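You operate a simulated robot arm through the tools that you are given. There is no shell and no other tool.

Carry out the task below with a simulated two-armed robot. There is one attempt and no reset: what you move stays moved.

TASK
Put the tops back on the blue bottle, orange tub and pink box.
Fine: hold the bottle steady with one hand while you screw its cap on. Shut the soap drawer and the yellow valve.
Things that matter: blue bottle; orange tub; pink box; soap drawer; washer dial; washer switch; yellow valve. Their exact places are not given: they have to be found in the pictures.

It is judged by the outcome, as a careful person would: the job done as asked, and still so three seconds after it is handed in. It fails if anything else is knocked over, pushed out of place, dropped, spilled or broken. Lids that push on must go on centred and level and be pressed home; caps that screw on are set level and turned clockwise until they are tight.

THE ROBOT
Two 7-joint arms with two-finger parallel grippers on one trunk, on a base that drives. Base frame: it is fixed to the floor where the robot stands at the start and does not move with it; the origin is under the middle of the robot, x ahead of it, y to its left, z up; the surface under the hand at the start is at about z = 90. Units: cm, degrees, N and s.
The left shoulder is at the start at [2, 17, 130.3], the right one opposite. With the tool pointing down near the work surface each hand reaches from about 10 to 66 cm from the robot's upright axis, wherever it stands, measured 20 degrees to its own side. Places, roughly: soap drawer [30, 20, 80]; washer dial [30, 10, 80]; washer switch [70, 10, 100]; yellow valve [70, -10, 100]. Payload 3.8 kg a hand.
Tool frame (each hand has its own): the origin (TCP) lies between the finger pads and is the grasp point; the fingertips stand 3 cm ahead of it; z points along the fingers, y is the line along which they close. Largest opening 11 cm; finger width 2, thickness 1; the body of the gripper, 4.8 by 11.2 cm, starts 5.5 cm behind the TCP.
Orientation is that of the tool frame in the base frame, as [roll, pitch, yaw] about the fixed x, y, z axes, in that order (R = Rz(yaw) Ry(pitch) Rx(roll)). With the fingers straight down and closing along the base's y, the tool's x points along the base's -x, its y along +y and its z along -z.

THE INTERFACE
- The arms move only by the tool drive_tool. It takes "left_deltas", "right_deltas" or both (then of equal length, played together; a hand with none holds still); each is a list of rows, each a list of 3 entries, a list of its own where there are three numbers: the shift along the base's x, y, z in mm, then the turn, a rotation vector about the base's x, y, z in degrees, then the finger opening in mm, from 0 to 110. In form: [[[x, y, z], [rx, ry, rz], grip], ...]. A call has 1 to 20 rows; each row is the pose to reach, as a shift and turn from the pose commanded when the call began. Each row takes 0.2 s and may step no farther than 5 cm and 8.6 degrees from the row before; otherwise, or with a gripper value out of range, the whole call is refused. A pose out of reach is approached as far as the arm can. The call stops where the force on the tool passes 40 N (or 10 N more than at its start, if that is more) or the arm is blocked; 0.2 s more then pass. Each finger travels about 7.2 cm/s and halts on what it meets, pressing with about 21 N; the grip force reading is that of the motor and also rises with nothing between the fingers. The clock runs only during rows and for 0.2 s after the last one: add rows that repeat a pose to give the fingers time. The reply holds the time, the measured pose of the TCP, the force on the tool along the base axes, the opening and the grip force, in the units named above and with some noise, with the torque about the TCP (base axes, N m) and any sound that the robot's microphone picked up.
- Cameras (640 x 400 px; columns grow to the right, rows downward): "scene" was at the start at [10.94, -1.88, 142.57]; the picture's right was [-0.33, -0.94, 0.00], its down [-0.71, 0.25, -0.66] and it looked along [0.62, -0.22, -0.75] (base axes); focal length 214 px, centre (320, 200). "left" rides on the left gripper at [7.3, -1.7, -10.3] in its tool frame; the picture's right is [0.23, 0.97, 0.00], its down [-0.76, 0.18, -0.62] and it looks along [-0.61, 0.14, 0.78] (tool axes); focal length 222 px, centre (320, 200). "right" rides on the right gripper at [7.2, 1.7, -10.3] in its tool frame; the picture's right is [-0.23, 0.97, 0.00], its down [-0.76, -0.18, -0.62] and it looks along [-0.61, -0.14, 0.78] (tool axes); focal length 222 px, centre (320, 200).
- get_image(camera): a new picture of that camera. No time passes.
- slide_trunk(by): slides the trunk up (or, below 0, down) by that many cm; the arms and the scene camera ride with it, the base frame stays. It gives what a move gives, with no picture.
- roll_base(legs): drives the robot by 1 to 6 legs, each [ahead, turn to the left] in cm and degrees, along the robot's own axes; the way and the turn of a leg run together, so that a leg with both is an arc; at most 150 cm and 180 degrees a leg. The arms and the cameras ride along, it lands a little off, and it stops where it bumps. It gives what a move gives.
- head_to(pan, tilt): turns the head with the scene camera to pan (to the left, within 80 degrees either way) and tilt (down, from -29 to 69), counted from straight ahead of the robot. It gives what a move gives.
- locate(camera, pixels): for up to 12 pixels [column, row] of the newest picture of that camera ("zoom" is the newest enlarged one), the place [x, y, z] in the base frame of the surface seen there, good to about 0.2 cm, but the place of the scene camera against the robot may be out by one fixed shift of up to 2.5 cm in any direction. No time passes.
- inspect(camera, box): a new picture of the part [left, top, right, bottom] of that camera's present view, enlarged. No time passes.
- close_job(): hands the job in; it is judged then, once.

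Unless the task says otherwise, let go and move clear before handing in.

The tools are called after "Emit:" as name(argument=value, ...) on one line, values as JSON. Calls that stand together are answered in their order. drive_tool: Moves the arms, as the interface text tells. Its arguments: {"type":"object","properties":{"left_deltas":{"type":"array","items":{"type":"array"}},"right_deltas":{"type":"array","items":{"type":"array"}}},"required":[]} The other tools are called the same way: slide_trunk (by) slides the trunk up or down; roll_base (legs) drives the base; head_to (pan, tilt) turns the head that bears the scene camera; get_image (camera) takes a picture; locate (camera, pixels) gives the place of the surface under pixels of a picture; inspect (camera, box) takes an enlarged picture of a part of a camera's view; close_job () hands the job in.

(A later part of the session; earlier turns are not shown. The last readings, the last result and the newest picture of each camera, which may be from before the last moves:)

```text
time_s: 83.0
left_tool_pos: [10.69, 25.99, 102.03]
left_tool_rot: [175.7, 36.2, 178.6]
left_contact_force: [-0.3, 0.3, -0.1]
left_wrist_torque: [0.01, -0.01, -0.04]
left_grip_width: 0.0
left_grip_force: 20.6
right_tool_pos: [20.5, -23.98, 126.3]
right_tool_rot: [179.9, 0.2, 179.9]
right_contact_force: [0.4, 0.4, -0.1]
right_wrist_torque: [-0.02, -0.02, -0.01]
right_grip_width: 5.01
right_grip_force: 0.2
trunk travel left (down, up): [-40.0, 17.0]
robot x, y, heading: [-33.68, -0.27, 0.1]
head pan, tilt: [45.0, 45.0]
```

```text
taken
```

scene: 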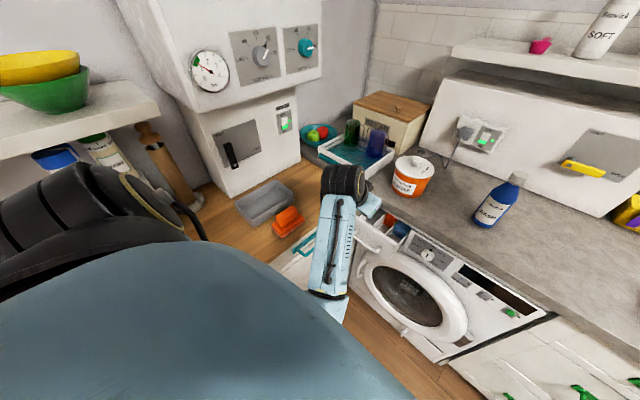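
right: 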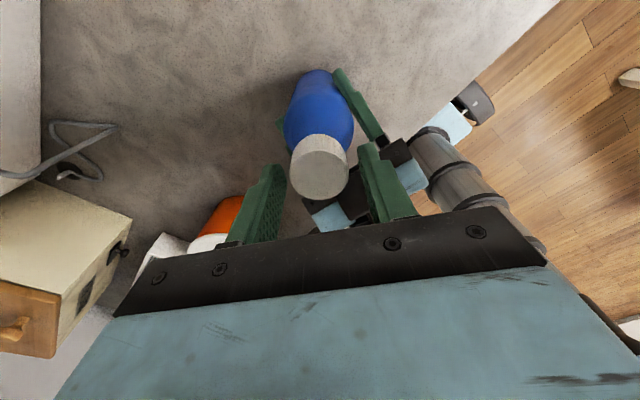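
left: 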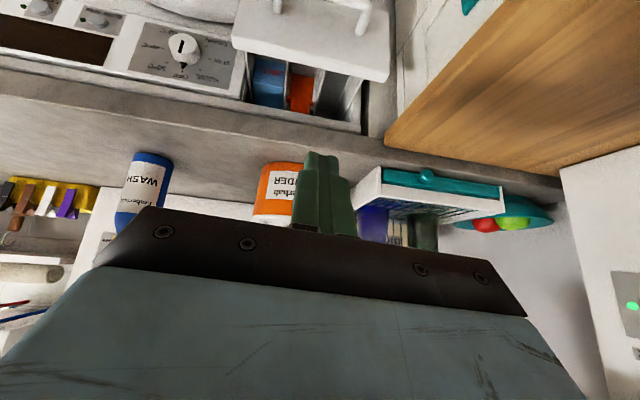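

The hand is pitched and clear. I'll lower it in front of the drawer, short of the handle.

Emit:
drive_tool(left_deltas=[[[0, 0, -35], [0, 0, 0], 0], [[0, 0, -70], [0, 0, 0], 0], [[0, 0, -105], [0, 0, 0], 0], [[0, 0, -140], [0, 0, 0], 0], [[0, 0, -170], [0, 0, 0], 0], [[0, 0, -190], [0, 0, 0], 0], [[0, 0, -190], [0, 0, 0], 0]])

Emit:
get_image(camera="left")

Emit:
inspect(camera="scene", box=[290, 150, 460, 300])

```text
time_s: 84.6
left_tool_pos: [10.63, 25.92, 83.03]
left_tool_rot: [175.9, 36.1, 178.7]
left_contact_force: [-0.3, 0.6, 0.5]
left_wrist_torque: [0.01, 0.01, 0.03]
left_grip_width: 0.01
left_grip_force: 20.9
right_tool_pos: [20.48, -24.03, 126.32]
right_tool_rot: [-180.0, 0.1, -179.9]
right_contact_force: [0.0, -0.2, 0.2]
right_wrist_torque: [-0.02, -0.01, -0.02]
right_grip_width: 5.01
right_grip_force: 0.1
trunk travel left (down, up): [-40.0, 17.0]
robot x, y, heading: [-33.37, 0.13, -0.0]
head pan, tilt: [45.0, 45.0]
```

```text
taken
```

left: 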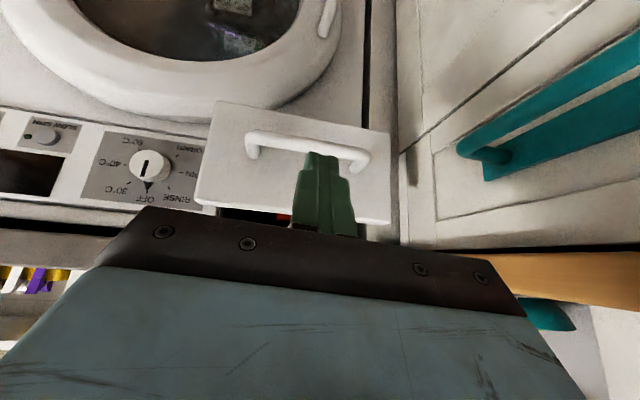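

```text
2.67 times, centred on (375, 225) of scene
```

zoom: 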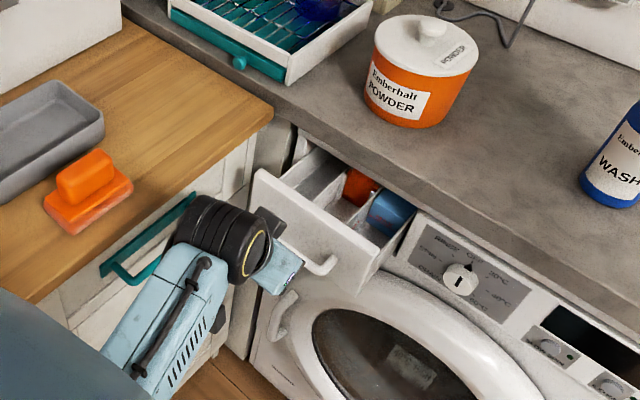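

The closed fingers are right in front of the drawer plate. I'll re-measure the plate and handle from here.

Emit:
locate(camera="left", pixels=[[270, 195], [260, 120], [350, 205], [215, 190], [385, 150], [252, 142], [300, 143], [362, 158], [370, 210], [205, 110], [195, 215], [120, 200]])

```text
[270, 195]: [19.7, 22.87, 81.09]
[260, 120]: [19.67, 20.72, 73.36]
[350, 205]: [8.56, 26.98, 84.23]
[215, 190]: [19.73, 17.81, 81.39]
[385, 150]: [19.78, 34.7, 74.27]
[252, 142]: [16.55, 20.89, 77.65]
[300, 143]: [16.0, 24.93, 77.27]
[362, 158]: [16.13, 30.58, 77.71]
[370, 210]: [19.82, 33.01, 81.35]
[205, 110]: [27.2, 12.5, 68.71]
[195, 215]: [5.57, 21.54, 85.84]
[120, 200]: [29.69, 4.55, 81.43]
```

The plate spans y 17.3–35, z 72.5–82.7 at x 19.7. I'll push forward at z≈81 near the middle, slowly, and let the force tell when it's shut.

Emit:
drive_tool(left_deltas=[[[20, 0, 0], [0, 0, 0], 0], [[40, 0, 0], [0, 0, 0], 0], [[55, 0, 0], [0, 0, 0], 0], [[65, 0, 0], [0, 0, 0], 0], [[75, 0, 0], [0, 0, 0], 0], [[85, 0, 0], [0, 0, 0], 0], [[95, 0, 0], [0, 0, 0], 0], [[105, 0, 0], [0, 0, 0], 0]])

Emit:
inspect(camera="scene", box=[290, 150, 460, 300])

Emit:
get_image(camera="left")

```text
time_s: 86.4
left_tool_pos: [21.36, 25.95, 83.07]
left_tool_rot: [175.9, 36.3, 178.6]
left_contact_force: [0.1, -0.5, -0.4]
left_wrist_torque: [-0.02, 0.02, 0.0]
left_grip_width: 0.04
left_grip_force: 20.8
right_tool_pos: [20.6, -23.89, 126.31]
right_tool_rot: [-180.0, 0.0, -180.0]
right_contact_force: [-0.4, -0.2, -0.8]
right_wrist_torque: [0.02, -0.04, 0.01]
right_grip_width: 5.03
right_grip_force: 0.0
trunk travel left (down, up): [-40.0, 17.0]
robot x, y, heading: [-33.8, 0.46, 0.4]
head pan, tilt: [45.0, 45.0]
```

```text
2.67 times, centred on (375, 225) of scene
```

zoom: 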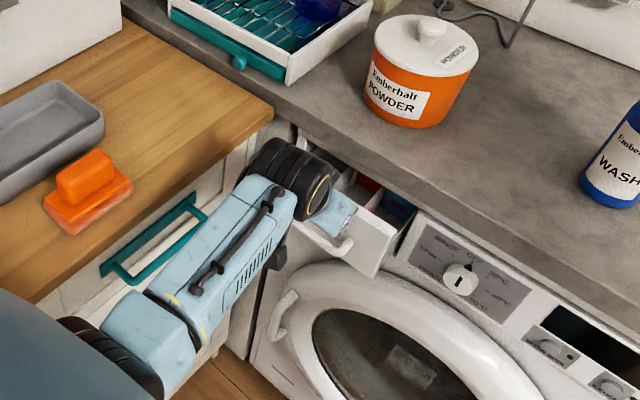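

```text
taken
```

left: 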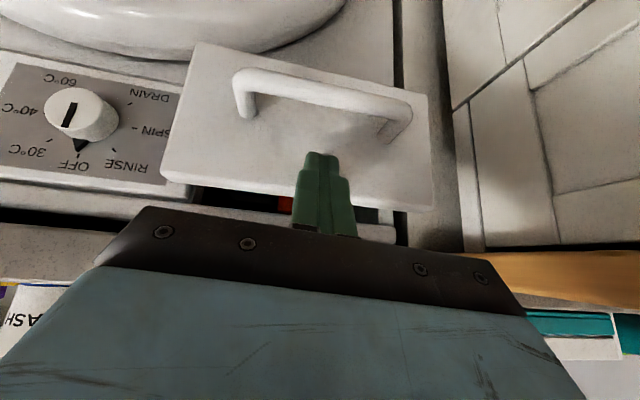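

The drawer is sliding in easily. I'll continue pushing.

Emit:
drive_tool(left_deltas=[[[8, 0, 0], [0, 0, 0], 0], [[16, 0, 0], [0, 0, 0], 0], [[24, 0, 0], [0, 0, 0], 0], [[30, 0, 0], [0, 0, 0], 0], [[36, 0, 0], [0, 0, 0], 0], [[42, 0, 0], [0, 0, 0], 0], [[48, 0, 0], [0, 0, 0], 0]])

Emit:
inspect(camera="scene", box=[290, 150, 460, 300])

Emit:
get_image(camera="left")

```text
time_s: 88.0
left_tool_pos: [26.09, 25.85, 82.98]
left_tool_rot: [176.0, 36.2, 178.7]
left_contact_force: [-0.3, 0.6, 0.3]
left_wrist_torque: [0.0, -0.05, 0.0]
left_grip_width: 0.02
left_grip_force: 20.8
right_tool_pos: [20.66, -24.0, 126.32]
right_tool_rot: [-179.9, 0.0, -179.9]
right_contact_force: [-0.1, 0.0, -0.1]
right_wrist_torque: [0.03, -0.05, -0.01]
right_grip_width: 5.02
right_grip_force: 0.1
trunk travel left (down, up): [-40.0, 17.0]
robot x, y, heading: [-33.87, -0.04, 0.1]
head pan, tilt: [45.0, 45.0]
```

```text
2.67 times, centred on (375, 225) of scene
```

zoom: 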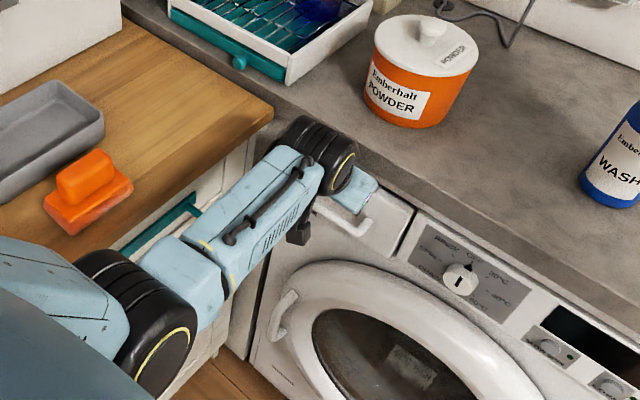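

```text
taken
```

left: 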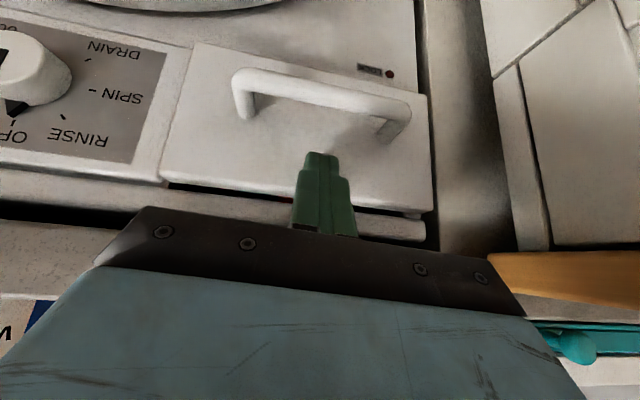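

The drawer is nearly flush with the washer's face. I'll push the last bit until it stops.

Emit:
drive_tool(left_deltas=[[[4, 0, 0], [0, 0, 0], 0], [[8, 0, 0], [0, 0, 0], 0], [[12, 0, 0], [0, 0, 0], 0], [[16, 0, 0], [0, 0, 0], 0], [[20, 0, 0], [0, 0, 0], 0]])

Emit:
get_image(camera="left")

Emit:
inspect(camera="scene", box=[320, 180, 420, 260])

```text
time_s: 89.2
left_tool_pos: [27.2, 25.93, 82.58]
left_tool_rot: [175.9, 35.2, 178.7]
left_contact_force: [-19.9, -1.5, 8.6]
left_wrist_torque: [0.01, 0.15, -0.03]
left_grip_width: 0.0
left_grip_force: 20.7
right_tool_pos: [20.29, -23.97, 126.35]
right_tool_rot: [180.0, 0.1, -180.0]
right_contact_force: [0.7, -1.1, 0.4]
right_wrist_torque: [0.01, -0.01, -0.03]
right_grip_width: 4.98
right_grip_force: 0.0
trunk travel left (down, up): [-40.0, 17.0]
robot x, y, heading: [-33.95, -0.26, 0.3]
head pan, tilt: [45.0, 45.0]
stopped in row 5 (left hand): the force on the tool passed its limit at 41 N (the readings are from after the stop); the commanded pose is now the measured one
```

```text
taken
```

left: 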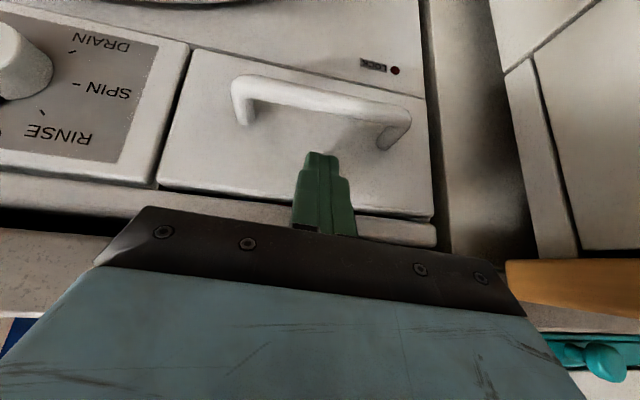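

```text
5.00 times, centred on (370, 220) of scene
```

zoom: 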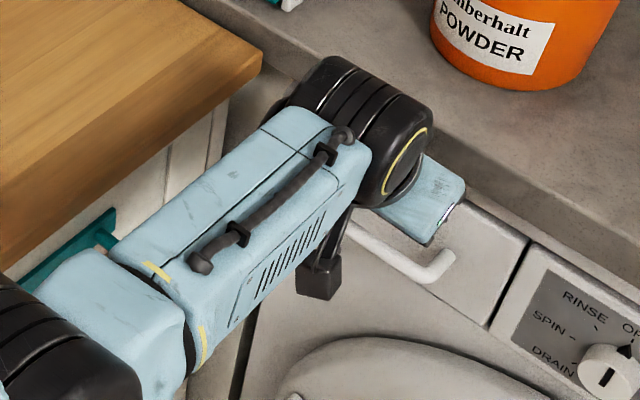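

The drawer stopped at 41 N and is flush with the panel, so it's shut. I'll back the left hand out and up, turning it to point down again.

Emit:
drive_tool(left_deltas=[[[-15, 0, 0], [0, 0, 0], 0], [[-50, 0, 0], [0, 0, 0], 0], [[-95, 0, 0], [0, 0, 0], 0], [[-140, 0, 0], [0, 0, 0], 0], [[-165, 0, 30], [0, 0, 0], 0], [[-165, 0, 75], [0, 0, 0], 0], [[-165, 0, 120], [0, 0, 0], 0], [[-165, 0, 165], [0, 0, 0], 0], [[-165, 0, 210], [0, 0, 0], 0], [[-155, -20, 250], [0, 7, 0], 0], [[-145, -40, 290], [0, 14, 0], 0], [[-135, -60, 330], [0, 21, 0], 0], [[-125, -80, 370], [0, 28, 0], 0], [[-115, -100, 400], [0, 35, 0], 0], [[-110, -120, 430], [0, 36, 0], 0]])

Emit:
get_image(camera="scene")

```text
time_s: 92.4
left_tool_pos: [25.83, 13.21, 127.74]
left_tool_rot: [176.5, -0.5, 178.9]
left_contact_force: [0.1, -0.1, 0.3]
left_wrist_torque: [0.05, 0.0, 0.01]
left_grip_width: 0.0
left_grip_force: 20.6
left hand out of reach, approached as far as the arm can: row 11, 12, 13, 14, 15
right_tool_pos: [20.39, -24.17, 126.29]
right_tool_rot: [179.8, 0.1, -180.0]
right_contact_force: [-0.2, -1.0, -0.2]
right_wrist_torque: [0.04, -0.04, -0.02]
right_grip_width: 5.0
right_grip_force: 0.0
trunk travel left (down, up): [-40.0, 17.0]
robot x, y, heading: [-33.73, -0.31, 0.2]
head pan, tilt: [45.0, 45.0]
```

```text
taken
```

scene: 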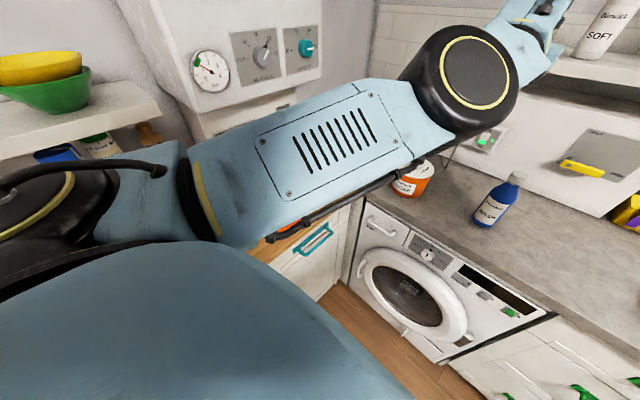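

The drawer is shut and the dial hasn't moved. I'll tuck the left hand back near its starting place relative to the robot before driving forward.

Emit:
drive_tool(left_deltas=[[[-30, 0, 0], [-1, 0, 0], 40], [[-65, 0, 0], [-2, 0, 0], 40], [[-100, 0, 0], [-3, 0, 0], 40], [[-135, 0, 0], [-3.5, 0, 0], 40], [[-170, 0, 0], [-3.5, 0, 1], 40], [[-190, 0, 0], [-3.5, 0, 1], 40], [[-190, 0, 0], [-3.5, 0, 1], 40]])

Emit:
head_to(pan=0, tilt=45)

Emit:
get_image(camera="scene")

```text
time_s: 94.0
left_tool_pos: [24.51, 15.36, 133.14]
left_tool_rot: [-179.9, -0.5, 179.9]
left_contact_force: [-0.6, 0.3, -0.2]
left_wrist_torque: [-0.03, 0.0, 0.0]
left_grip_width: 4.0
left_grip_force: 0.0
left hand out of reach, approached as far as the arm can: row 1, 2, 3, 4, 5, 6, 7
right_tool_pos: [20.58, -23.93, 126.28]
right_tool_rot: [179.9, 0.0, 179.9]
right_contact_force: [-0.5, -0.1, -0.1]
right_wrist_torque: [0.02, 0.04, 0.01]
right_grip_width: 5.02
right_grip_force: 0.0
trunk travel left (down, up): [-40.0, 17.0]
robot x, y, heading: [-33.85, 0.33, 0.2]
head pan, tilt: [45.0, 45.0]
```

```text
time_s: 95.2
left_tool_pos: [24.57, 15.39, 133.21]
left_tool_rot: [-179.8, -0.6, 179.9]
left_contact_force: [0.3, -0.1, 0.2]
left_wrist_torque: [0.01, 0.01, 0.02]
left_grip_width: 4.02
left_grip_force: 0.0
right_tool_pos: [20.55, -23.86, 126.34]
right_tool_rot: [179.9, 0.0, -180.0]
right_contact_force: [-0.4, -0.8, 0.3]
right_wrist_torque: [-0.02, -0.01, 0.0]
right_grip_width: 5.03
right_grip_force: 0.0
trunk travel left (down, up): [-40.0, 17.0]
robot x, y, heading: [-33.88, 0.01, -0.1]
head pan, tilt: [0.0, 45.0]
```

```text
taken
```

scene: 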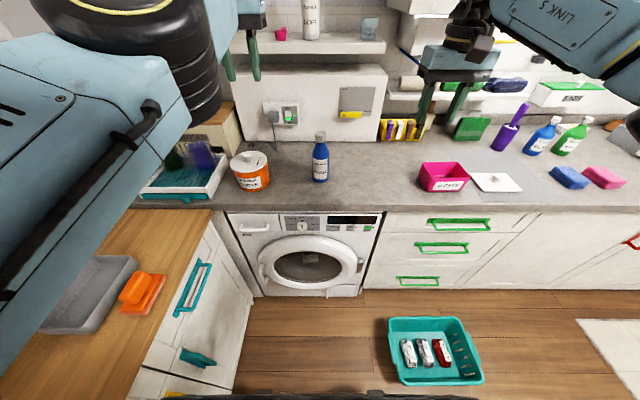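

The left arm folded into an awkward posture at its reach limit. I'll bring the hand down and back by way of a lower point, then check.

Emit:
drive_tool(left_deltas=[[[0, 5, -40], [0, 0, 0], 40], [[0, 10, -85], [0, 0, 0], 40], [[0, 20, -130], [0, 0, 0], 40], [[-10, 35, -170], [0, 0, 0], 40], [[-30, 50, -200], [0, 0, 0], 40], [[-60, 65, -230], [0, 0, 0], 40], [[-90, 80, -260], [0, 0, 0], 40], [[-120, 90, -280], [0, 0, 0], 40]])

Emit:
get_image(camera="scene")

```text
time_s: 97.0
left_tool_pos: [16.04, 27.42, 103.28]
left_tool_rot: [179.7, 0.5, -179.1]
left_contact_force: [0.2, 0.1, -0.9]
left_wrist_torque: [0.0, 0.0, -0.01]
left_grip_width: 4.01
left_grip_force: 0.0
left hand out of reach, approached as far as the arm can: row 1, 2, 3, 4, 5, 6, 7, 8
right_tool_pos: [20.46, -23.8, 126.3]
right_tool_rot: [180.0, 0.1, -180.0]
right_contact_force: [-0.4, -1.1, -0.4]
right_wrist_torque: [-0.01, -0.01, 0.03]
right_grip_width: 4.99
right_grip_force: 0.0
trunk travel left (down, up): [-40.0, 17.0]
robot x, y, heading: [-33.78, 0.03, -0.0]
head pan, tilt: [0.0, 45.0]
```

```text
taken
```

scene: 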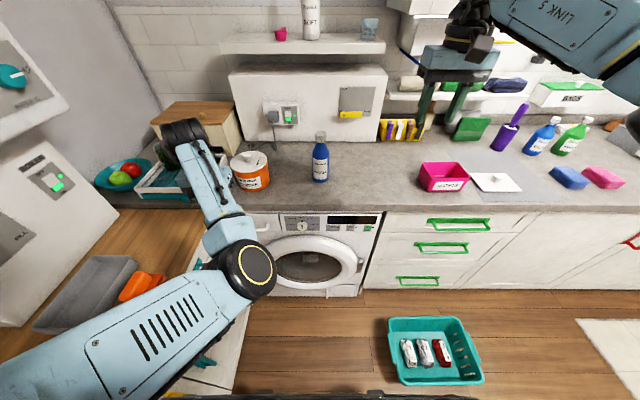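

The left hand is at [16,27.4,103.3]. I'll try raising it straight up from here.

Emit:
drive_tool(left_deltas=[[[0, 0, 40], [0, 0, 0], 40], [[0, 0, 80], [0, 0, 0], 40], [[0, 0, 120], [0, 0, 0], 40], [[0, 0, 160], [0, 0, 0], 40], [[0, 0, 200], [0, 0, 0], 40], [[0, 0, 230], [0, 0, 0], 40], [[0, 0, 230], [0, 0, 0], 40]])

Emit:
get_image(camera="scene")

```text
time_s: 98.5
left_tool_pos: [20.54, 29.96, 125.01]
left_tool_rot: [-179.9, -0.5, 179.9]
left_contact_force: [-1.1, -0.1, -0.7]
left_wrist_torque: [0.0, -0.02, -0.01]
left_grip_width: 3.99
left_grip_force: 0.0
left hand out of reach, approached as far as the arm can: row 1, 2, 3, 4, 5, 6, 7
right_tool_pos: [20.35, -23.72, 126.22]
right_tool_rot: [179.9, 0.1, -180.0]
right_contact_force: [-0.3, 0.2, 0.9]
right_wrist_torque: [0.01, 0.0, 0.0]
right_grip_width: 4.99
right_grip_force: 0.1
trunk travel left (down, up): [-40.0, 17.0]
robot x, y, heading: [-33.6, -0.12, 0.2]
head pan, tilt: [0.0, 45.0]
```

```text
taken
```

scene: 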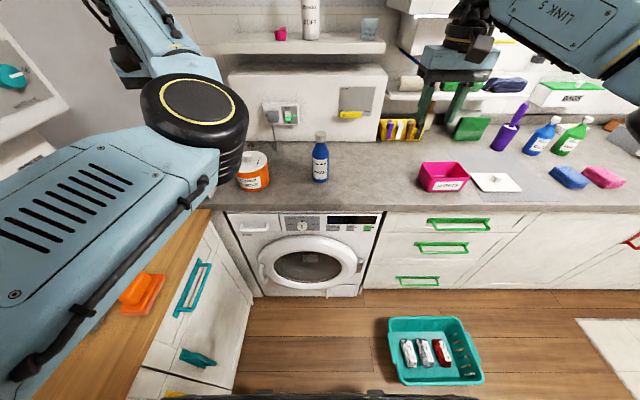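

The hand is at [20.5,30,125], which would end up above the tub with plenty of height. I'll drive forward 22 cm to reach the valve with the right hand.

Emit:
roll_base(legs=[[22, 0]])

Emit:
head_to(pan=-10, tilt=40)

Emit:
get_image(camera="scene")

Emit:
get_image(camera="right")

```text
time_s: 100.2
left_tool_pos: [42.61, 30.16, 124.93]
left_tool_rot: [-179.9, -0.4, -180.0]
left_contact_force: [0.1, 0.5, -0.2]
left_wrist_torque: [-0.03, 0.04, 0.0]
left_grip_width: 4.0
left_grip_force: 0.1
right_tool_pos: [42.54, -23.77, 126.3]
right_tool_rot: [180.0, 0.0, -179.8]
right_contact_force: [0.3, 0.2, -0.4]
right_wrist_torque: [0.04, 0.0, -0.01]
right_grip_width: 5.01
right_grip_force: 0.1
trunk travel left (down, up): [-40.0, 17.0]
robot x, y, heading: [-11.94, 0.21, -0.0]
head pan, tilt: [0.0, 45.0]
```

```text
time_s: 101.0
left_tool_pos: [42.59, 29.94, 124.89]
left_tool_rot: [-179.9, -0.4, -179.9]
left_contact_force: [-0.2, -0.1, 0.0]
left_wrist_torque: [-0.01, -0.03, -0.02]
left_grip_width: 4.02
left_grip_force: 0.1
right_tool_pos: [42.56, -23.78, 126.38]
right_tool_rot: [-179.9, 0.1, -179.9]
right_contact_force: [0.4, 0.2, 0.2]
right_wrist_torque: [0.03, 0.03, 0.03]
right_grip_width: 5.02
right_grip_force: 0.1
trunk travel left (down, up): [-40.0, 17.0]
robot x, y, heading: [-11.78, 0.18, 0.3]
head pan, tilt: [-10.0, 40.0]
```

```text
taken
```

scene: 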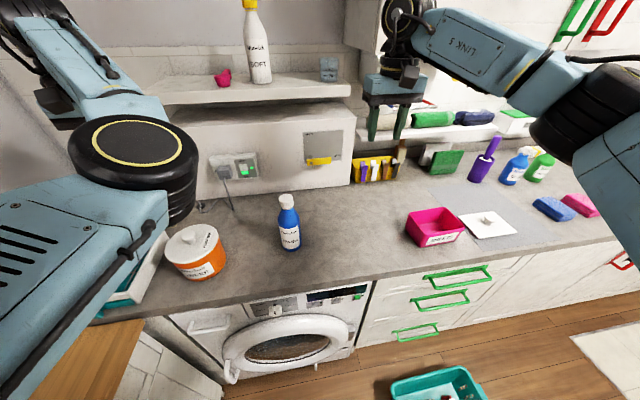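

```text
taken
```

right: 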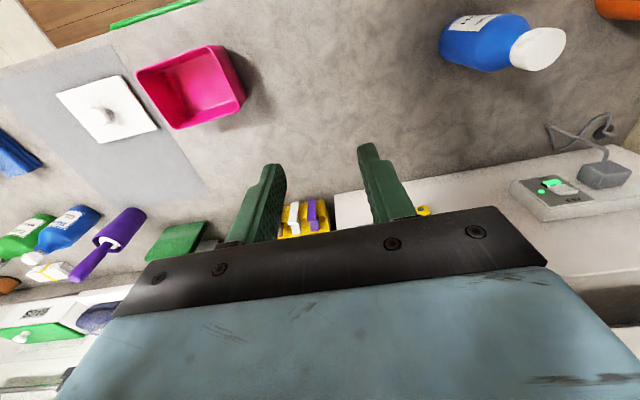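

The valve lever is visible at scene [318,161]. I'll pitch the right hand forward toward horizontal while moving it in front of the valve, well clear of the bottle.

Emit:
drive_tool(right_deltas=[[[3, 5, -5], [0, -8, 0], 30], [[6, 10, -10], [0, -16, 0], 30], [[9, 15, -20], [0, -24, 0], 30], [[12, 20, -30], [0, -32, 0], 30], [[15, 25, -40], [0, -40, 0], 30], [[18, 30, -50], [0, -48, 0], 30], [[20, 35, -60], [0, -56, 0], 30], [[22, 40, -70], [0, -64, 0], 30], [[24, 45, -80], [0, -72, 0], 30], [[25, 50, -90], [0, -80, 0], 30]])

Emit:
get_image(camera="scene")

Emit:
get_image(camera="right")

```text
time_s: 103.2
left_tool_pos: [42.6, 30.15, 124.95]
left_tool_rot: [-179.9, -0.5, 179.9]
left_contact_force: [0.0, 0.3, -0.8]
left_wrist_torque: [-0.02, -0.02, 0.0]
left_grip_width: 3.98
left_grip_force: 0.1
right_tool_pos: [44.75, -19.53, 118.85]
right_tool_rot: [-179.8, 68.2, 180.0]
right_contact_force: [-0.7, -0.4, 0.5]
right_wrist_torque: [0.01, -0.01, 0.0]
right_grip_width: 3.01
right_grip_force: 0.1
right hand out of reach, approached as far as the arm can: row 9, 10
trunk travel left (down, up): [-40.0, 17.0]
robot x, y, heading: [-12.04, 0.31, 0.7]
head pan, tilt: [-10.0, 40.0]
```

```text
taken
```

scene: 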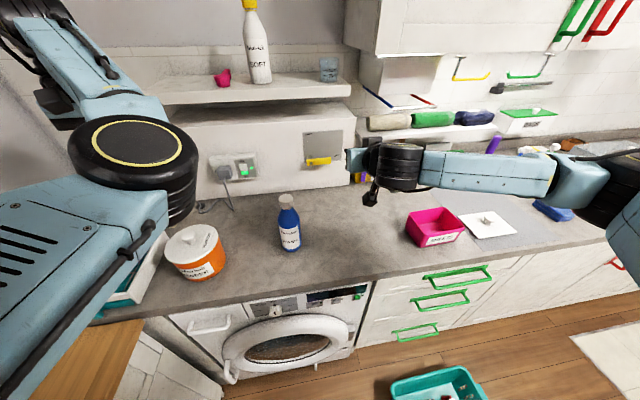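

```text
taken
```

right: 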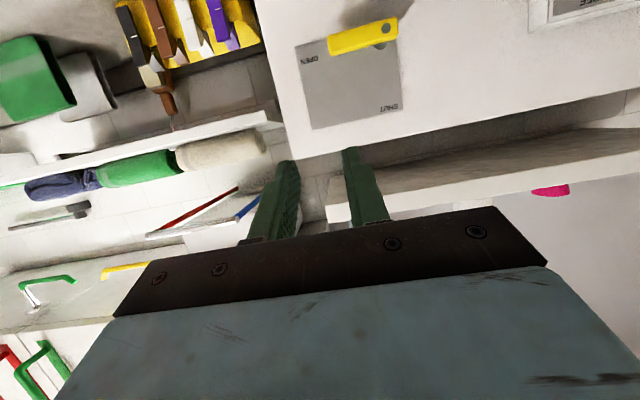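

The right camera now sees the valve with the lever from [328,45] to [398,25]. I'll zoom and locate it.

Emit:
inspect(camera="right", box=[280, 0, 440, 140])

```text
2.86 times, centred on (360, 70) of right
```

zoom: 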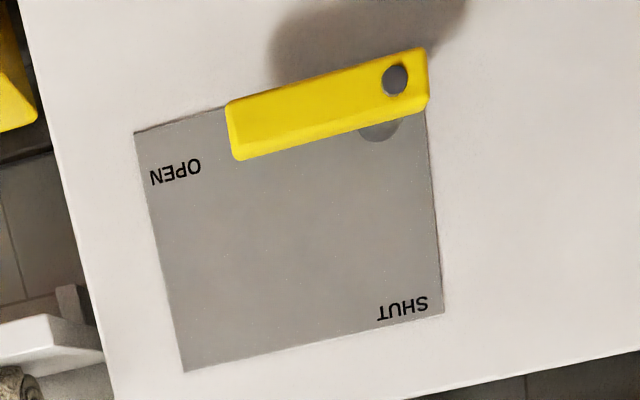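

Emit:
locate(camera="zoom", pixels=[[395, 80], [235, 115], [235, 150], [415, 60], [425, 100], [320, 100], [340, 130], [300, 200], [400, 300], [180, 170], [376, 130], [260, 148]])

```text
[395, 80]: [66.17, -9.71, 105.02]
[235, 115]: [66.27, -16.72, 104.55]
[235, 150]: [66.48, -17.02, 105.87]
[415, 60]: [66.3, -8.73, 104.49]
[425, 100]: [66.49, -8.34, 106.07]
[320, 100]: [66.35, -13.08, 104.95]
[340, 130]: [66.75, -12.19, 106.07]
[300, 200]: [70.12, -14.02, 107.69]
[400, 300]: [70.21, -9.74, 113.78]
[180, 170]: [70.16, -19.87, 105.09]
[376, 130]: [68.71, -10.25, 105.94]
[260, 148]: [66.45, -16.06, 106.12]
```

The lever's pivot is at y -9.7, z 105.1, and the lever reaches to y≈-17 with its front at x≈66.2. I'll close the right fingers and bring them to a point in front of and just below the lever's outer end.

Emit:
drive_tool(right_deltas=[[[15, 5, -25], [0, 0, 0], 0], [[30, 12, -55], [0, 0, 0], 0], [[45, 20, -90], [0, 0, 0], 0], [[60, 28, -120], [0, 0, 0], 0], [[75, 34, -145], [0, 0, 0], 0], [[95, 38, -160], [0, 0, 0], 0], [[105, 40, -164], [0, 0, 0], 0], [[105, 40, -164], [0, 0, 0], 0]])

Emit:
get_image(camera="right")

Emit:
inspect(camera="scene", box=[270, 100, 430, 220])

```text
time_s: 105.0
left_tool_pos: [42.5, 29.93, 124.99]
left_tool_rot: [-180.0, -0.5, 179.9]
left_contact_force: [0.0, -0.3, -0.4]
left_wrist_torque: [0.01, 0.02, 0.02]
left_grip_width: 3.98
left_grip_force: 0.1
right_tool_pos: [54.0, -12.57, 104.19]
right_tool_rot: [-179.1, 67.2, 179.9]
right_contact_force: [-0.1, 0.0, 0.4]
right_wrist_torque: [0.01, -0.03, 0.01]
right_grip_width: 0.0
right_grip_force: 20.5
right hand out of reach, approached as far as the arm can: row 2, 3, 4, 5, 6, 7, 8
trunk travel left (down, up): [-40.0, 17.0]
robot x, y, heading: [-11.83, 0.03, -0.1]
head pan, tilt: [-10.0, 40.0]
```

```text
taken
```

right: 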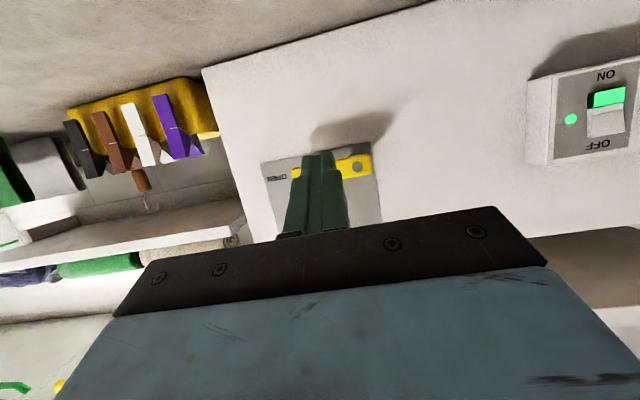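

```text
3.33 times, centred on (350, 160) of scene
```

zoom: 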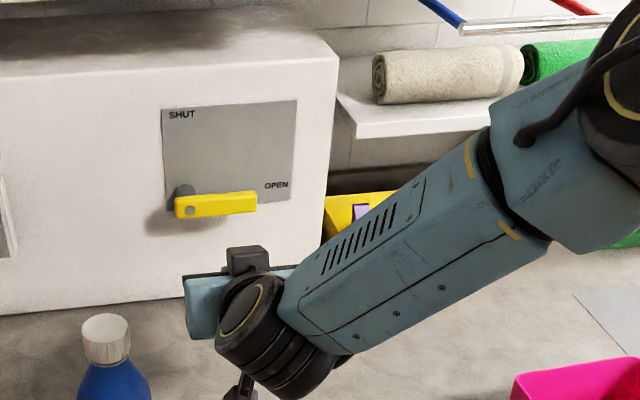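

The wrist hits a limit when pointing straight ahead, so I'll yaw the hand 20° to the left, which suits the arm better, and shift toward the lever's outer end.

Emit:
drive_tool(right_deltas=[[[0, -8, -2], [0, 0, 5], 0], [[0, -16, -4], [0, 0, 10], 0], [[5, -24, -8], [0, 0, 15], 0], [[10, -32, -12], [0, 0, 20], 0], [[15, -40, -15], [0, 0, 20], 0], [[15, -45, -15], [0, 0, 20], 0]])

Emit:
get_image(camera="right")

Emit:
inspect(camera="scene", box=[270, 100, 430, 220])

```text
time_s: 106.4
left_tool_pos: [42.48, 29.99, 124.91]
left_tool_rot: [-180.0, -0.5, -179.9]
left_contact_force: [-0.4, 0.4, -0.1]
left_wrist_torque: [0.0, 0.0, -0.02]
left_grip_width: 3.97
left_grip_force: 0.1
right_tool_pos: [53.97, -12.58, 104.18]
right_tool_rot: [-178.8, 67.2, -179.7]
right_contact_force: [-0.7, 0.3, -0.5]
right_wrist_torque: [0.03, -0.02, 0.02]
right_grip_width: 0.03
right_grip_force: 20.8
right hand out of reach, approached as far as the arm can: row 1, 2, 3, 4, 5, 6
trunk travel left (down, up): [-40.0, 17.0]
robot x, y, heading: [-11.67, -0.46, 0.2]
head pan, tilt: [-10.0, 40.0]
```

```text
taken
```

right: 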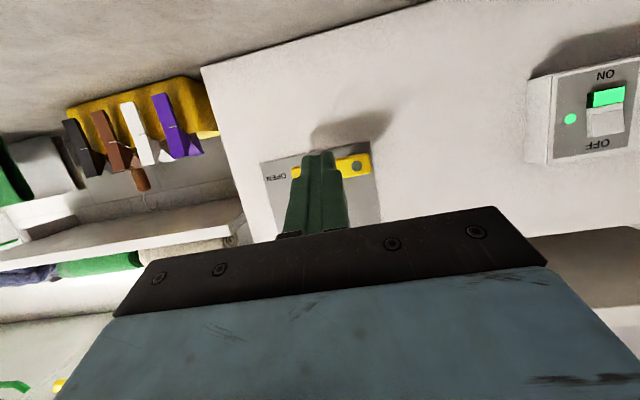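

```text
3.33 times, centred on (350, 160) of scene
```

zoom: 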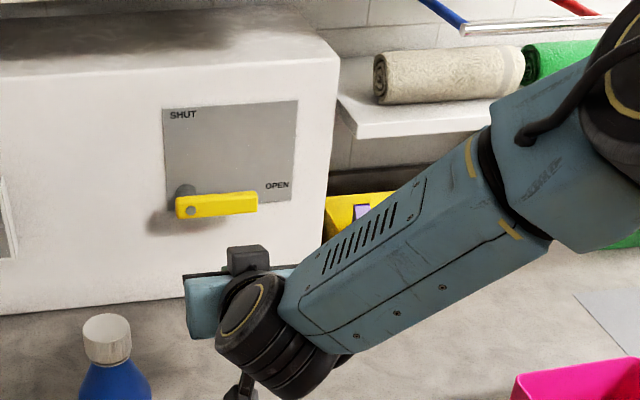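

The hand didn't move; the wrist is at its limit with this much forward pitch. I'll reduce the pitch by about 17° (fingers pointing 40° below horizontal) and try shifting to the lever's outer end.

Emit:
drive_tool(right_deltas=[[[-5, 0, 5], [0, 6, 0], 0], [[-10, 0, 10], [0, 12, 0], 0], [[-10, -8, 10], [0, 17, 0], 0], [[-10, -18, 8], [0, 17, 0], 0], [[-10, -28, 4], [0, 17, 0], 0], [[-10, -35, 0], [0, 17, 0], 0], [[-10, -35, 0], [0, 17, 0], 0]])

Emit:
get_image(camera="right")

```text
time_s: 108.0
left_tool_pos: [42.52, 30.14, 124.98]
left_tool_rot: [-180.0, -0.5, 179.9]
left_contact_force: [-1.1, 0.0, 0.4]
left_wrist_torque: [0.01, 0.01, 0.03]
left_grip_width: 4.01
left_grip_force: 0.0
right_tool_pos: [53.03, -15.99, 104.09]
right_tool_rot: [-178.9, 50.1, -179.9]
right_contact_force: [0.3, 0.0, -1.2]
right_wrist_torque: [0.01, 0.01, -0.01]
right_grip_width: 0.02
right_grip_force: 21.0
trunk travel left (down, up): [-40.0, 17.0]
robot x, y, heading: [-11.9, -0.2, 0.2]
head pan, tilt: [-10.0, 40.0]
```

```text
taken
```

right: 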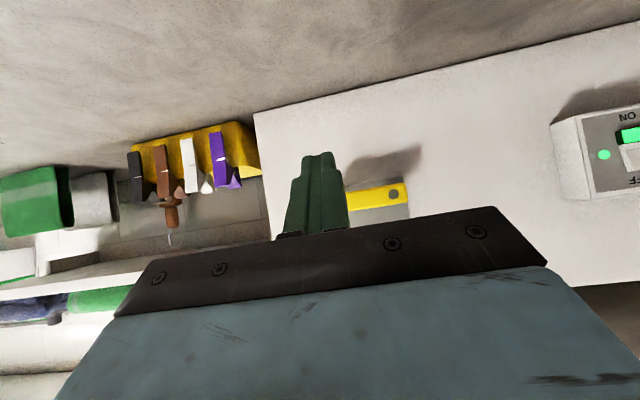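

The hand now moves freely at 50° pitch. Before sliding in under the lever I'll check where the peg box stands and re-measure the lever from here.

Emit:
locate(camera="right", pixels=[[250, 150], [215, 140], [255, 130], [235, 180], [172, 215], [350, 195], [395, 195], [375, 185], [375, 205], [265, 200]])

Emit:
inspect(camera="scene", box=[270, 100, 430, 220])

```text
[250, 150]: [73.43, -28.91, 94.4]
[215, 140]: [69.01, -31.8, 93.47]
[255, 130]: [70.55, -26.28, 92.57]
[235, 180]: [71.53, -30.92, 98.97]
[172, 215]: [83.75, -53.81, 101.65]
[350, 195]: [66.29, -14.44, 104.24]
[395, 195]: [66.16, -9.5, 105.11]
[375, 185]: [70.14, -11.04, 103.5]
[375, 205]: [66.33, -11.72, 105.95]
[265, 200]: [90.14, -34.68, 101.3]
```

```text
3.33 times, centred on (350, 160) of scene
```

zoom: 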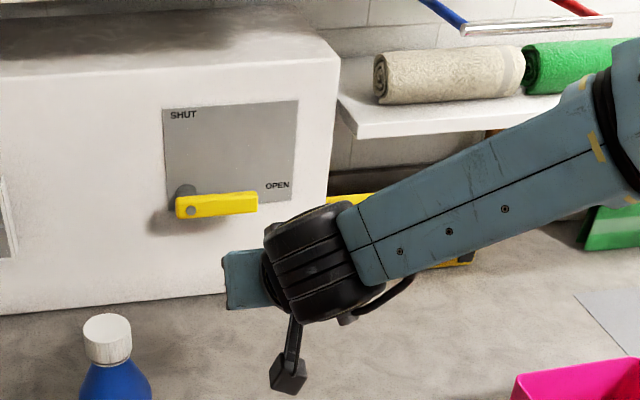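

The peg box is well clear (y<-26). I'll slide the closed fingers forward under the lever's outer end.

Emit:
drive_tool(right_deltas=[[[20, 1, -8], [0, 0, 0], 0], [[40, 2, -11], [0, 0, 0], 0], [[60, 3, -11], [0, 0, 0], 0], [[80, 4, -11], [0, 0, 0], 0], [[95, 5, -11], [0, 0, 0], 0], [[108, 5, -11], [0, 0, 0], 0], [[114, 5, -11], [0, 0, 0], 0], [[114, 5, -11], [0, 0, 0], 0]])

Emit:
get_image(camera="right")

Emit:
inspect(camera="scene", box=[270, 100, 430, 220])

```text
time_s: 109.8
left_tool_pos: [42.58, 30.03, 124.99]
left_tool_rot: [-180.0, -0.5, 180.0]
left_contact_force: [-0.6, -0.8, -0.2]
left_wrist_torque: [0.0, 0.0, -0.05]
left_grip_width: 3.98
left_grip_force: 0.0
right_tool_pos: [64.33, -15.47, 103.04]
right_tool_rot: [-179.1, 50.2, -180.0]
right_contact_force: [-0.6, -0.4, 0.4]
right_wrist_torque: [0.01, 0.0, -0.01]
right_grip_width: 0.03
right_grip_force: 21.0
trunk travel left (down, up): [-40.0, 17.0]
robot x, y, heading: [-11.67, -0.11, 0.2]
head pan, tilt: [-10.0, 40.0]
```

```text
taken
```

right: 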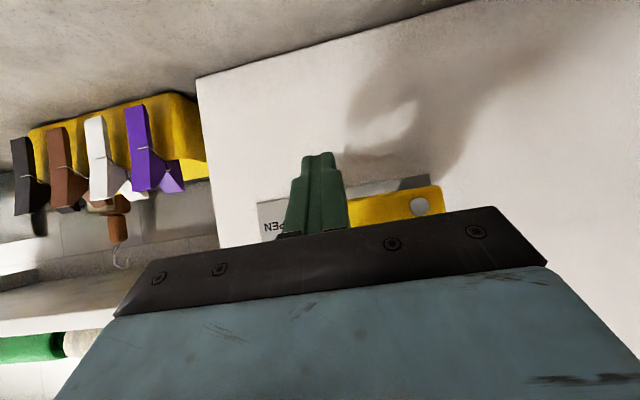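

```text
3.33 times, centred on (350, 160) of scene
```

zoom: 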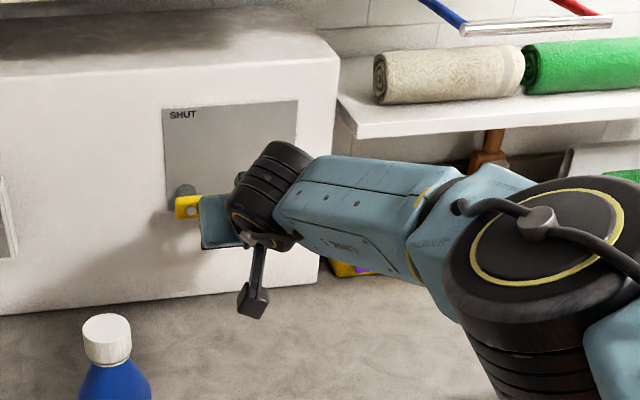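

The fingers are in place under the lever, with no contact yet. I'll push up along the lever's arc to about 45° first and check.

Emit:
drive_tool(right_deltas=[[[0, 2, 6], [0, 0, 0], 0], [[0, 4, 12], [0, 0, 0], 0], [[0, 1.5, 19], [0, 0, 0], 0], [[0, -1, 25], [0, 0, 0], 0], [[0, -1.5, 32], [0, 0, 0], 0], [[0, -2, 40], [0, 0, 0], 0], [[0, -1, 47], [0, 0, 0], 0], [[0, 1, 55], [0, 0, 0], 0]])

Emit:
get_image(camera="right")

Emit:
inspect(camera="scene", box=[270, 100, 430, 220])

```text
time_s: 111.6
left_tool_pos: [42.56, 29.96, 124.94]
left_tool_rot: [-180.0, -0.6, 180.0]
left_contact_force: [-0.2, 0.1, -0.3]
left_wrist_torque: [0.01, -0.02, -0.01]
left_grip_width: 4.01
left_grip_force: 0.1
right_tool_pos: [64.5, -15.46, 108.63]
right_tool_rot: [-178.9, 50.2, -179.9]
right_contact_force: [0.0, -0.2, 0.8]
right_wrist_torque: [-0.01, -0.04, -0.02]
right_grip_width: 0.0
right_grip_force: 21.1
trunk travel left (down, up): [-40.0, 17.0]
robot x, y, heading: [-11.78, -0.03, 0.4]
head pan, tilt: [-10.0, 40.0]
```

```text
taken
```

right: 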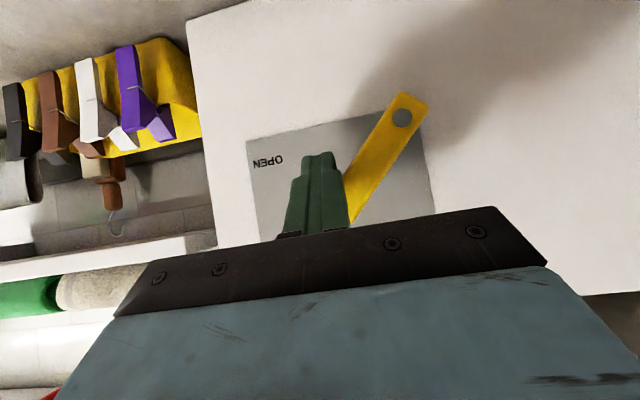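

```text
3.33 times, centred on (350, 160) of scene
```

zoom: 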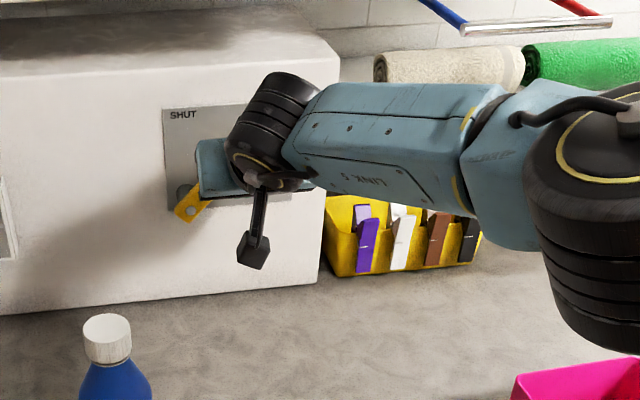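

The lever is at about 45°. I'll continue along the arc to vertical, with a slight overpush at the end.

Emit:
drive_tool(right_deltas=[[[0, 4, 7.5], [0, 0, 0], 0], [[0, 8, 15], [0, 0, 0], 0], [[0, 14, 21], [0, 0, 0], 0], [[0, 20, 27], [0, 0, 0], 0], [[0, 28, 31], [0, 0, 0], 0], [[0, 34, 34], [0, 0, 0], 0], [[0, 37, 35], [0, 0, 0], 0]])

Emit:
get_image(camera="right")

Emit:
inspect(camera="scene", box=[270, 100, 430, 220])

```text
time_s: 113.2
left_tool_pos: [42.45, 30.08, 125.06]
left_tool_rot: [-179.9, -0.5, 179.8]
left_contact_force: [-0.1, 1.2, -0.1]
left_wrist_torque: [0.01, 0.0, -0.01]
left_grip_width: 4.0
left_grip_force: 0.2
right_tool_pos: [64.31, -11.83, 112.02]
right_tool_rot: [-178.9, 50.3, -180.0]
right_contact_force: [-1.4, -4.0, -0.4]
right_wrist_torque: [-0.01, 0.02, -0.04]
right_grip_width: 0.01
right_grip_force: 21.0
trunk travel left (down, up): [-40.0, 17.0]
robot x, y, heading: [-11.65, 0.09, 0.1]
head pan, tilt: [-10.0, 40.0]
```

```text
taken
```

right: 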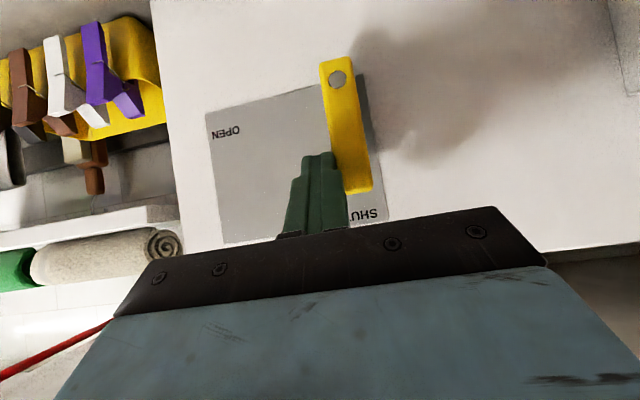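

```text
3.33 times, centred on (350, 160) of scene
```

zoom: 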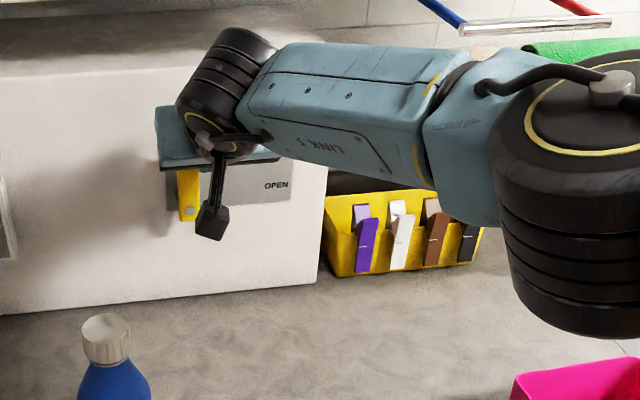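

The lever is almost vertical with 4 N of resistance. I'll push a few millimetres farther toward the stop.

Emit:
drive_tool(right_deltas=[[[0, 2, 0], [0, 0, 0], 0], [[0, 4, 0], [0, 0, 0], 0], [[0, 6, 0], [0, 0, 0], 0], [[0, 8, 0], [0, 0, 0], 0]])

Emit:
get_image(camera="right")

```text
time_s: 114.2
left_tool_pos: [42.32, 29.73, 125.11]
left_tool_rot: [180.0, -0.5, 179.9]
left_contact_force: [0.1, 0.2, -0.1]
left_wrist_torque: [-0.03, 0.01, -0.01]
left_grip_width: 3.99
left_grip_force: 0.1
right_tool_pos: [64.37, -11.77, 111.96]
right_tool_rot: [-178.8, 50.2, 179.7]
right_contact_force: [-2.5, -24.3, -1.2]
right_wrist_torque: [-0.62, 0.09, -0.47]
right_grip_width: 0.0
right_grip_force: 20.6
trunk travel left (down, up): [-40.0, 17.0]
robot x, y, heading: [-11.85, 0.21, 0.2]
head pan, tilt: [-10.0, 40.0]
```

```text
taken
```

right: 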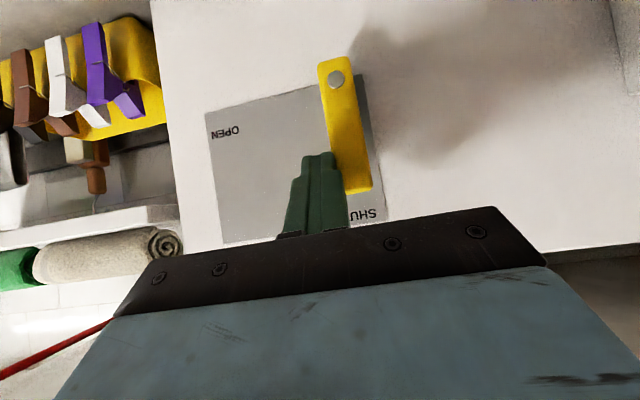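

The push met a firm stop (24 N with no movement), so the lever is at SHUT. I'll verify it's vertical and then back the hand off.

Emit:
locate(camera="right", pixels=[[337, 80], [352, 180], [345, 130], [323, 70], [352, 65], [370, 185]])

Emit:
drive_tool(right_deltas=[[[0, -10, 0], [0, 0, 0], 0], [[0, -25, 0], [0, 0, 0], 0], [[-30, -30, 0], [0, 0, 0], 0], [[-70, -35, 5], [0, 0, 0], 0], [[-110, -40, 10], [0, 0, 0], 0], [[-150, -50, 40], [0, 0, 0], 0], [[-170, -60, 80], [0, 8, 0], 0], [[-180, -70, 110], [0, 16, 0], 0], [[-190, -80, 130], [0, 24, 0], 0], [[-190, -90, 140], [0, 32, 0], 0], [[-190, -100, 140], [0, 40, 0], 0], [[-190, -110, 140], [0, 48, 0], 0], [[-190, -110, 140], [0, 50, 0], 0]])

Emit:
get_image(camera="scene")

```text
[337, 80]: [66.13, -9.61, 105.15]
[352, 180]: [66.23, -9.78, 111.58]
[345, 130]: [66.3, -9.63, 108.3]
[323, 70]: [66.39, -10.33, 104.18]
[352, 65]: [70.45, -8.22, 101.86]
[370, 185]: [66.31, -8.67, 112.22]
```

```text
refused: row 6 steps farther than a row can; nothing moved
```

```text
taken
```

scene: 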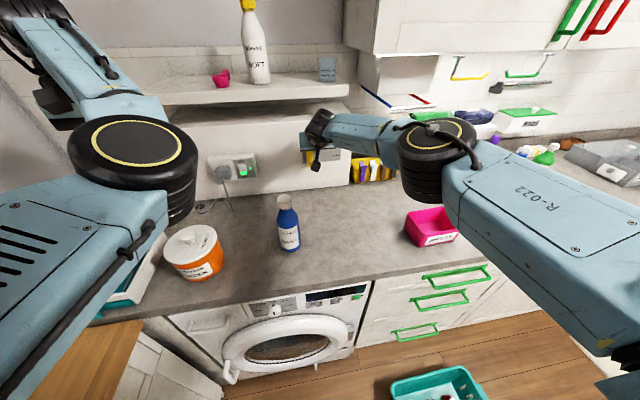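

The lever is vertical (y stays -9.6 to -9.8 from z 105 to 111.6), so the valve is shut. I'll back off with smaller steps.

Emit:
drive_tool(right_deltas=[[[0, -10, 0], [0, 0, 0], 0], [[0, -25, 0], [0, 0, 0], 0], [[-30, -30, 0], [0, 0, 0], 0], [[-65, -35, 5], [0, 0, 0], 0], [[-100, -40, 10], [0, 0, 0], 0], [[-130, -45, 35], [0, 0, 0], 0], [[-150, -50, 65], [0, 8, 0], 0], [[-170, -60, 95], [0, 16, 0], 0], [[-185, -70, 120], [0, 24, 0], 0], [[-190, -80, 135], [0, 32, 0], 0], [[-190, -90, 140], [0, 40, 0], 0], [[-190, -100, 140], [0, 48, 0], 0], [[-190, -110, 140], [0, 50, 0], 0]])

Emit:
get_image(camera="scene")

Emit:
get_image(camera="right")

```text
time_s: 117.0
left_tool_pos: [42.57, 30.03, 124.99]
left_tool_rot: [-179.9, -0.6, -180.0]
left_contact_force: [0.6, -0.4, 0.2]
left_wrist_torque: [-0.01, -0.02, 0.05]
left_grip_width: 3.97
left_grip_force: 0.0
right_tool_pos: [45.39, -21.85, 126.03]
right_tool_rot: [-179.0, 0.2, -179.8]
right_contact_force: [0.8, 0.4, 0.5]
right_wrist_torque: [0.03, 0.0, 0.02]
right_grip_width: 0.0
right_grip_force: 20.9
trunk travel left (down, up): [-40.0, 17.0]
robot x, y, heading: [-11.87, 0.08, 0.4]
head pan, tilt: [-10.0, 40.0]
```

```text
taken
```

scene: 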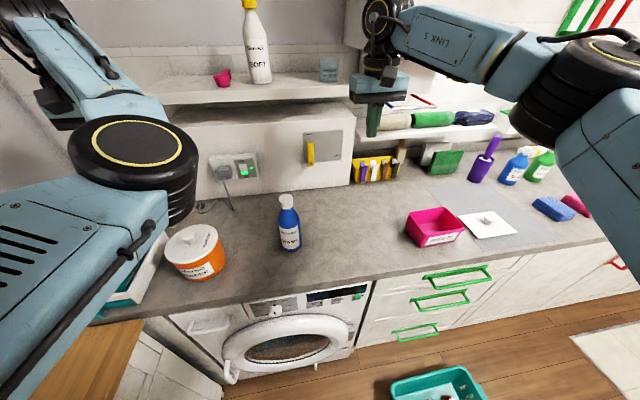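

```text
taken
```

right: 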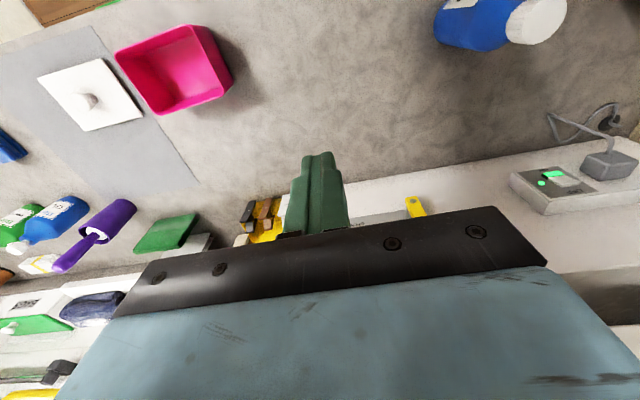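

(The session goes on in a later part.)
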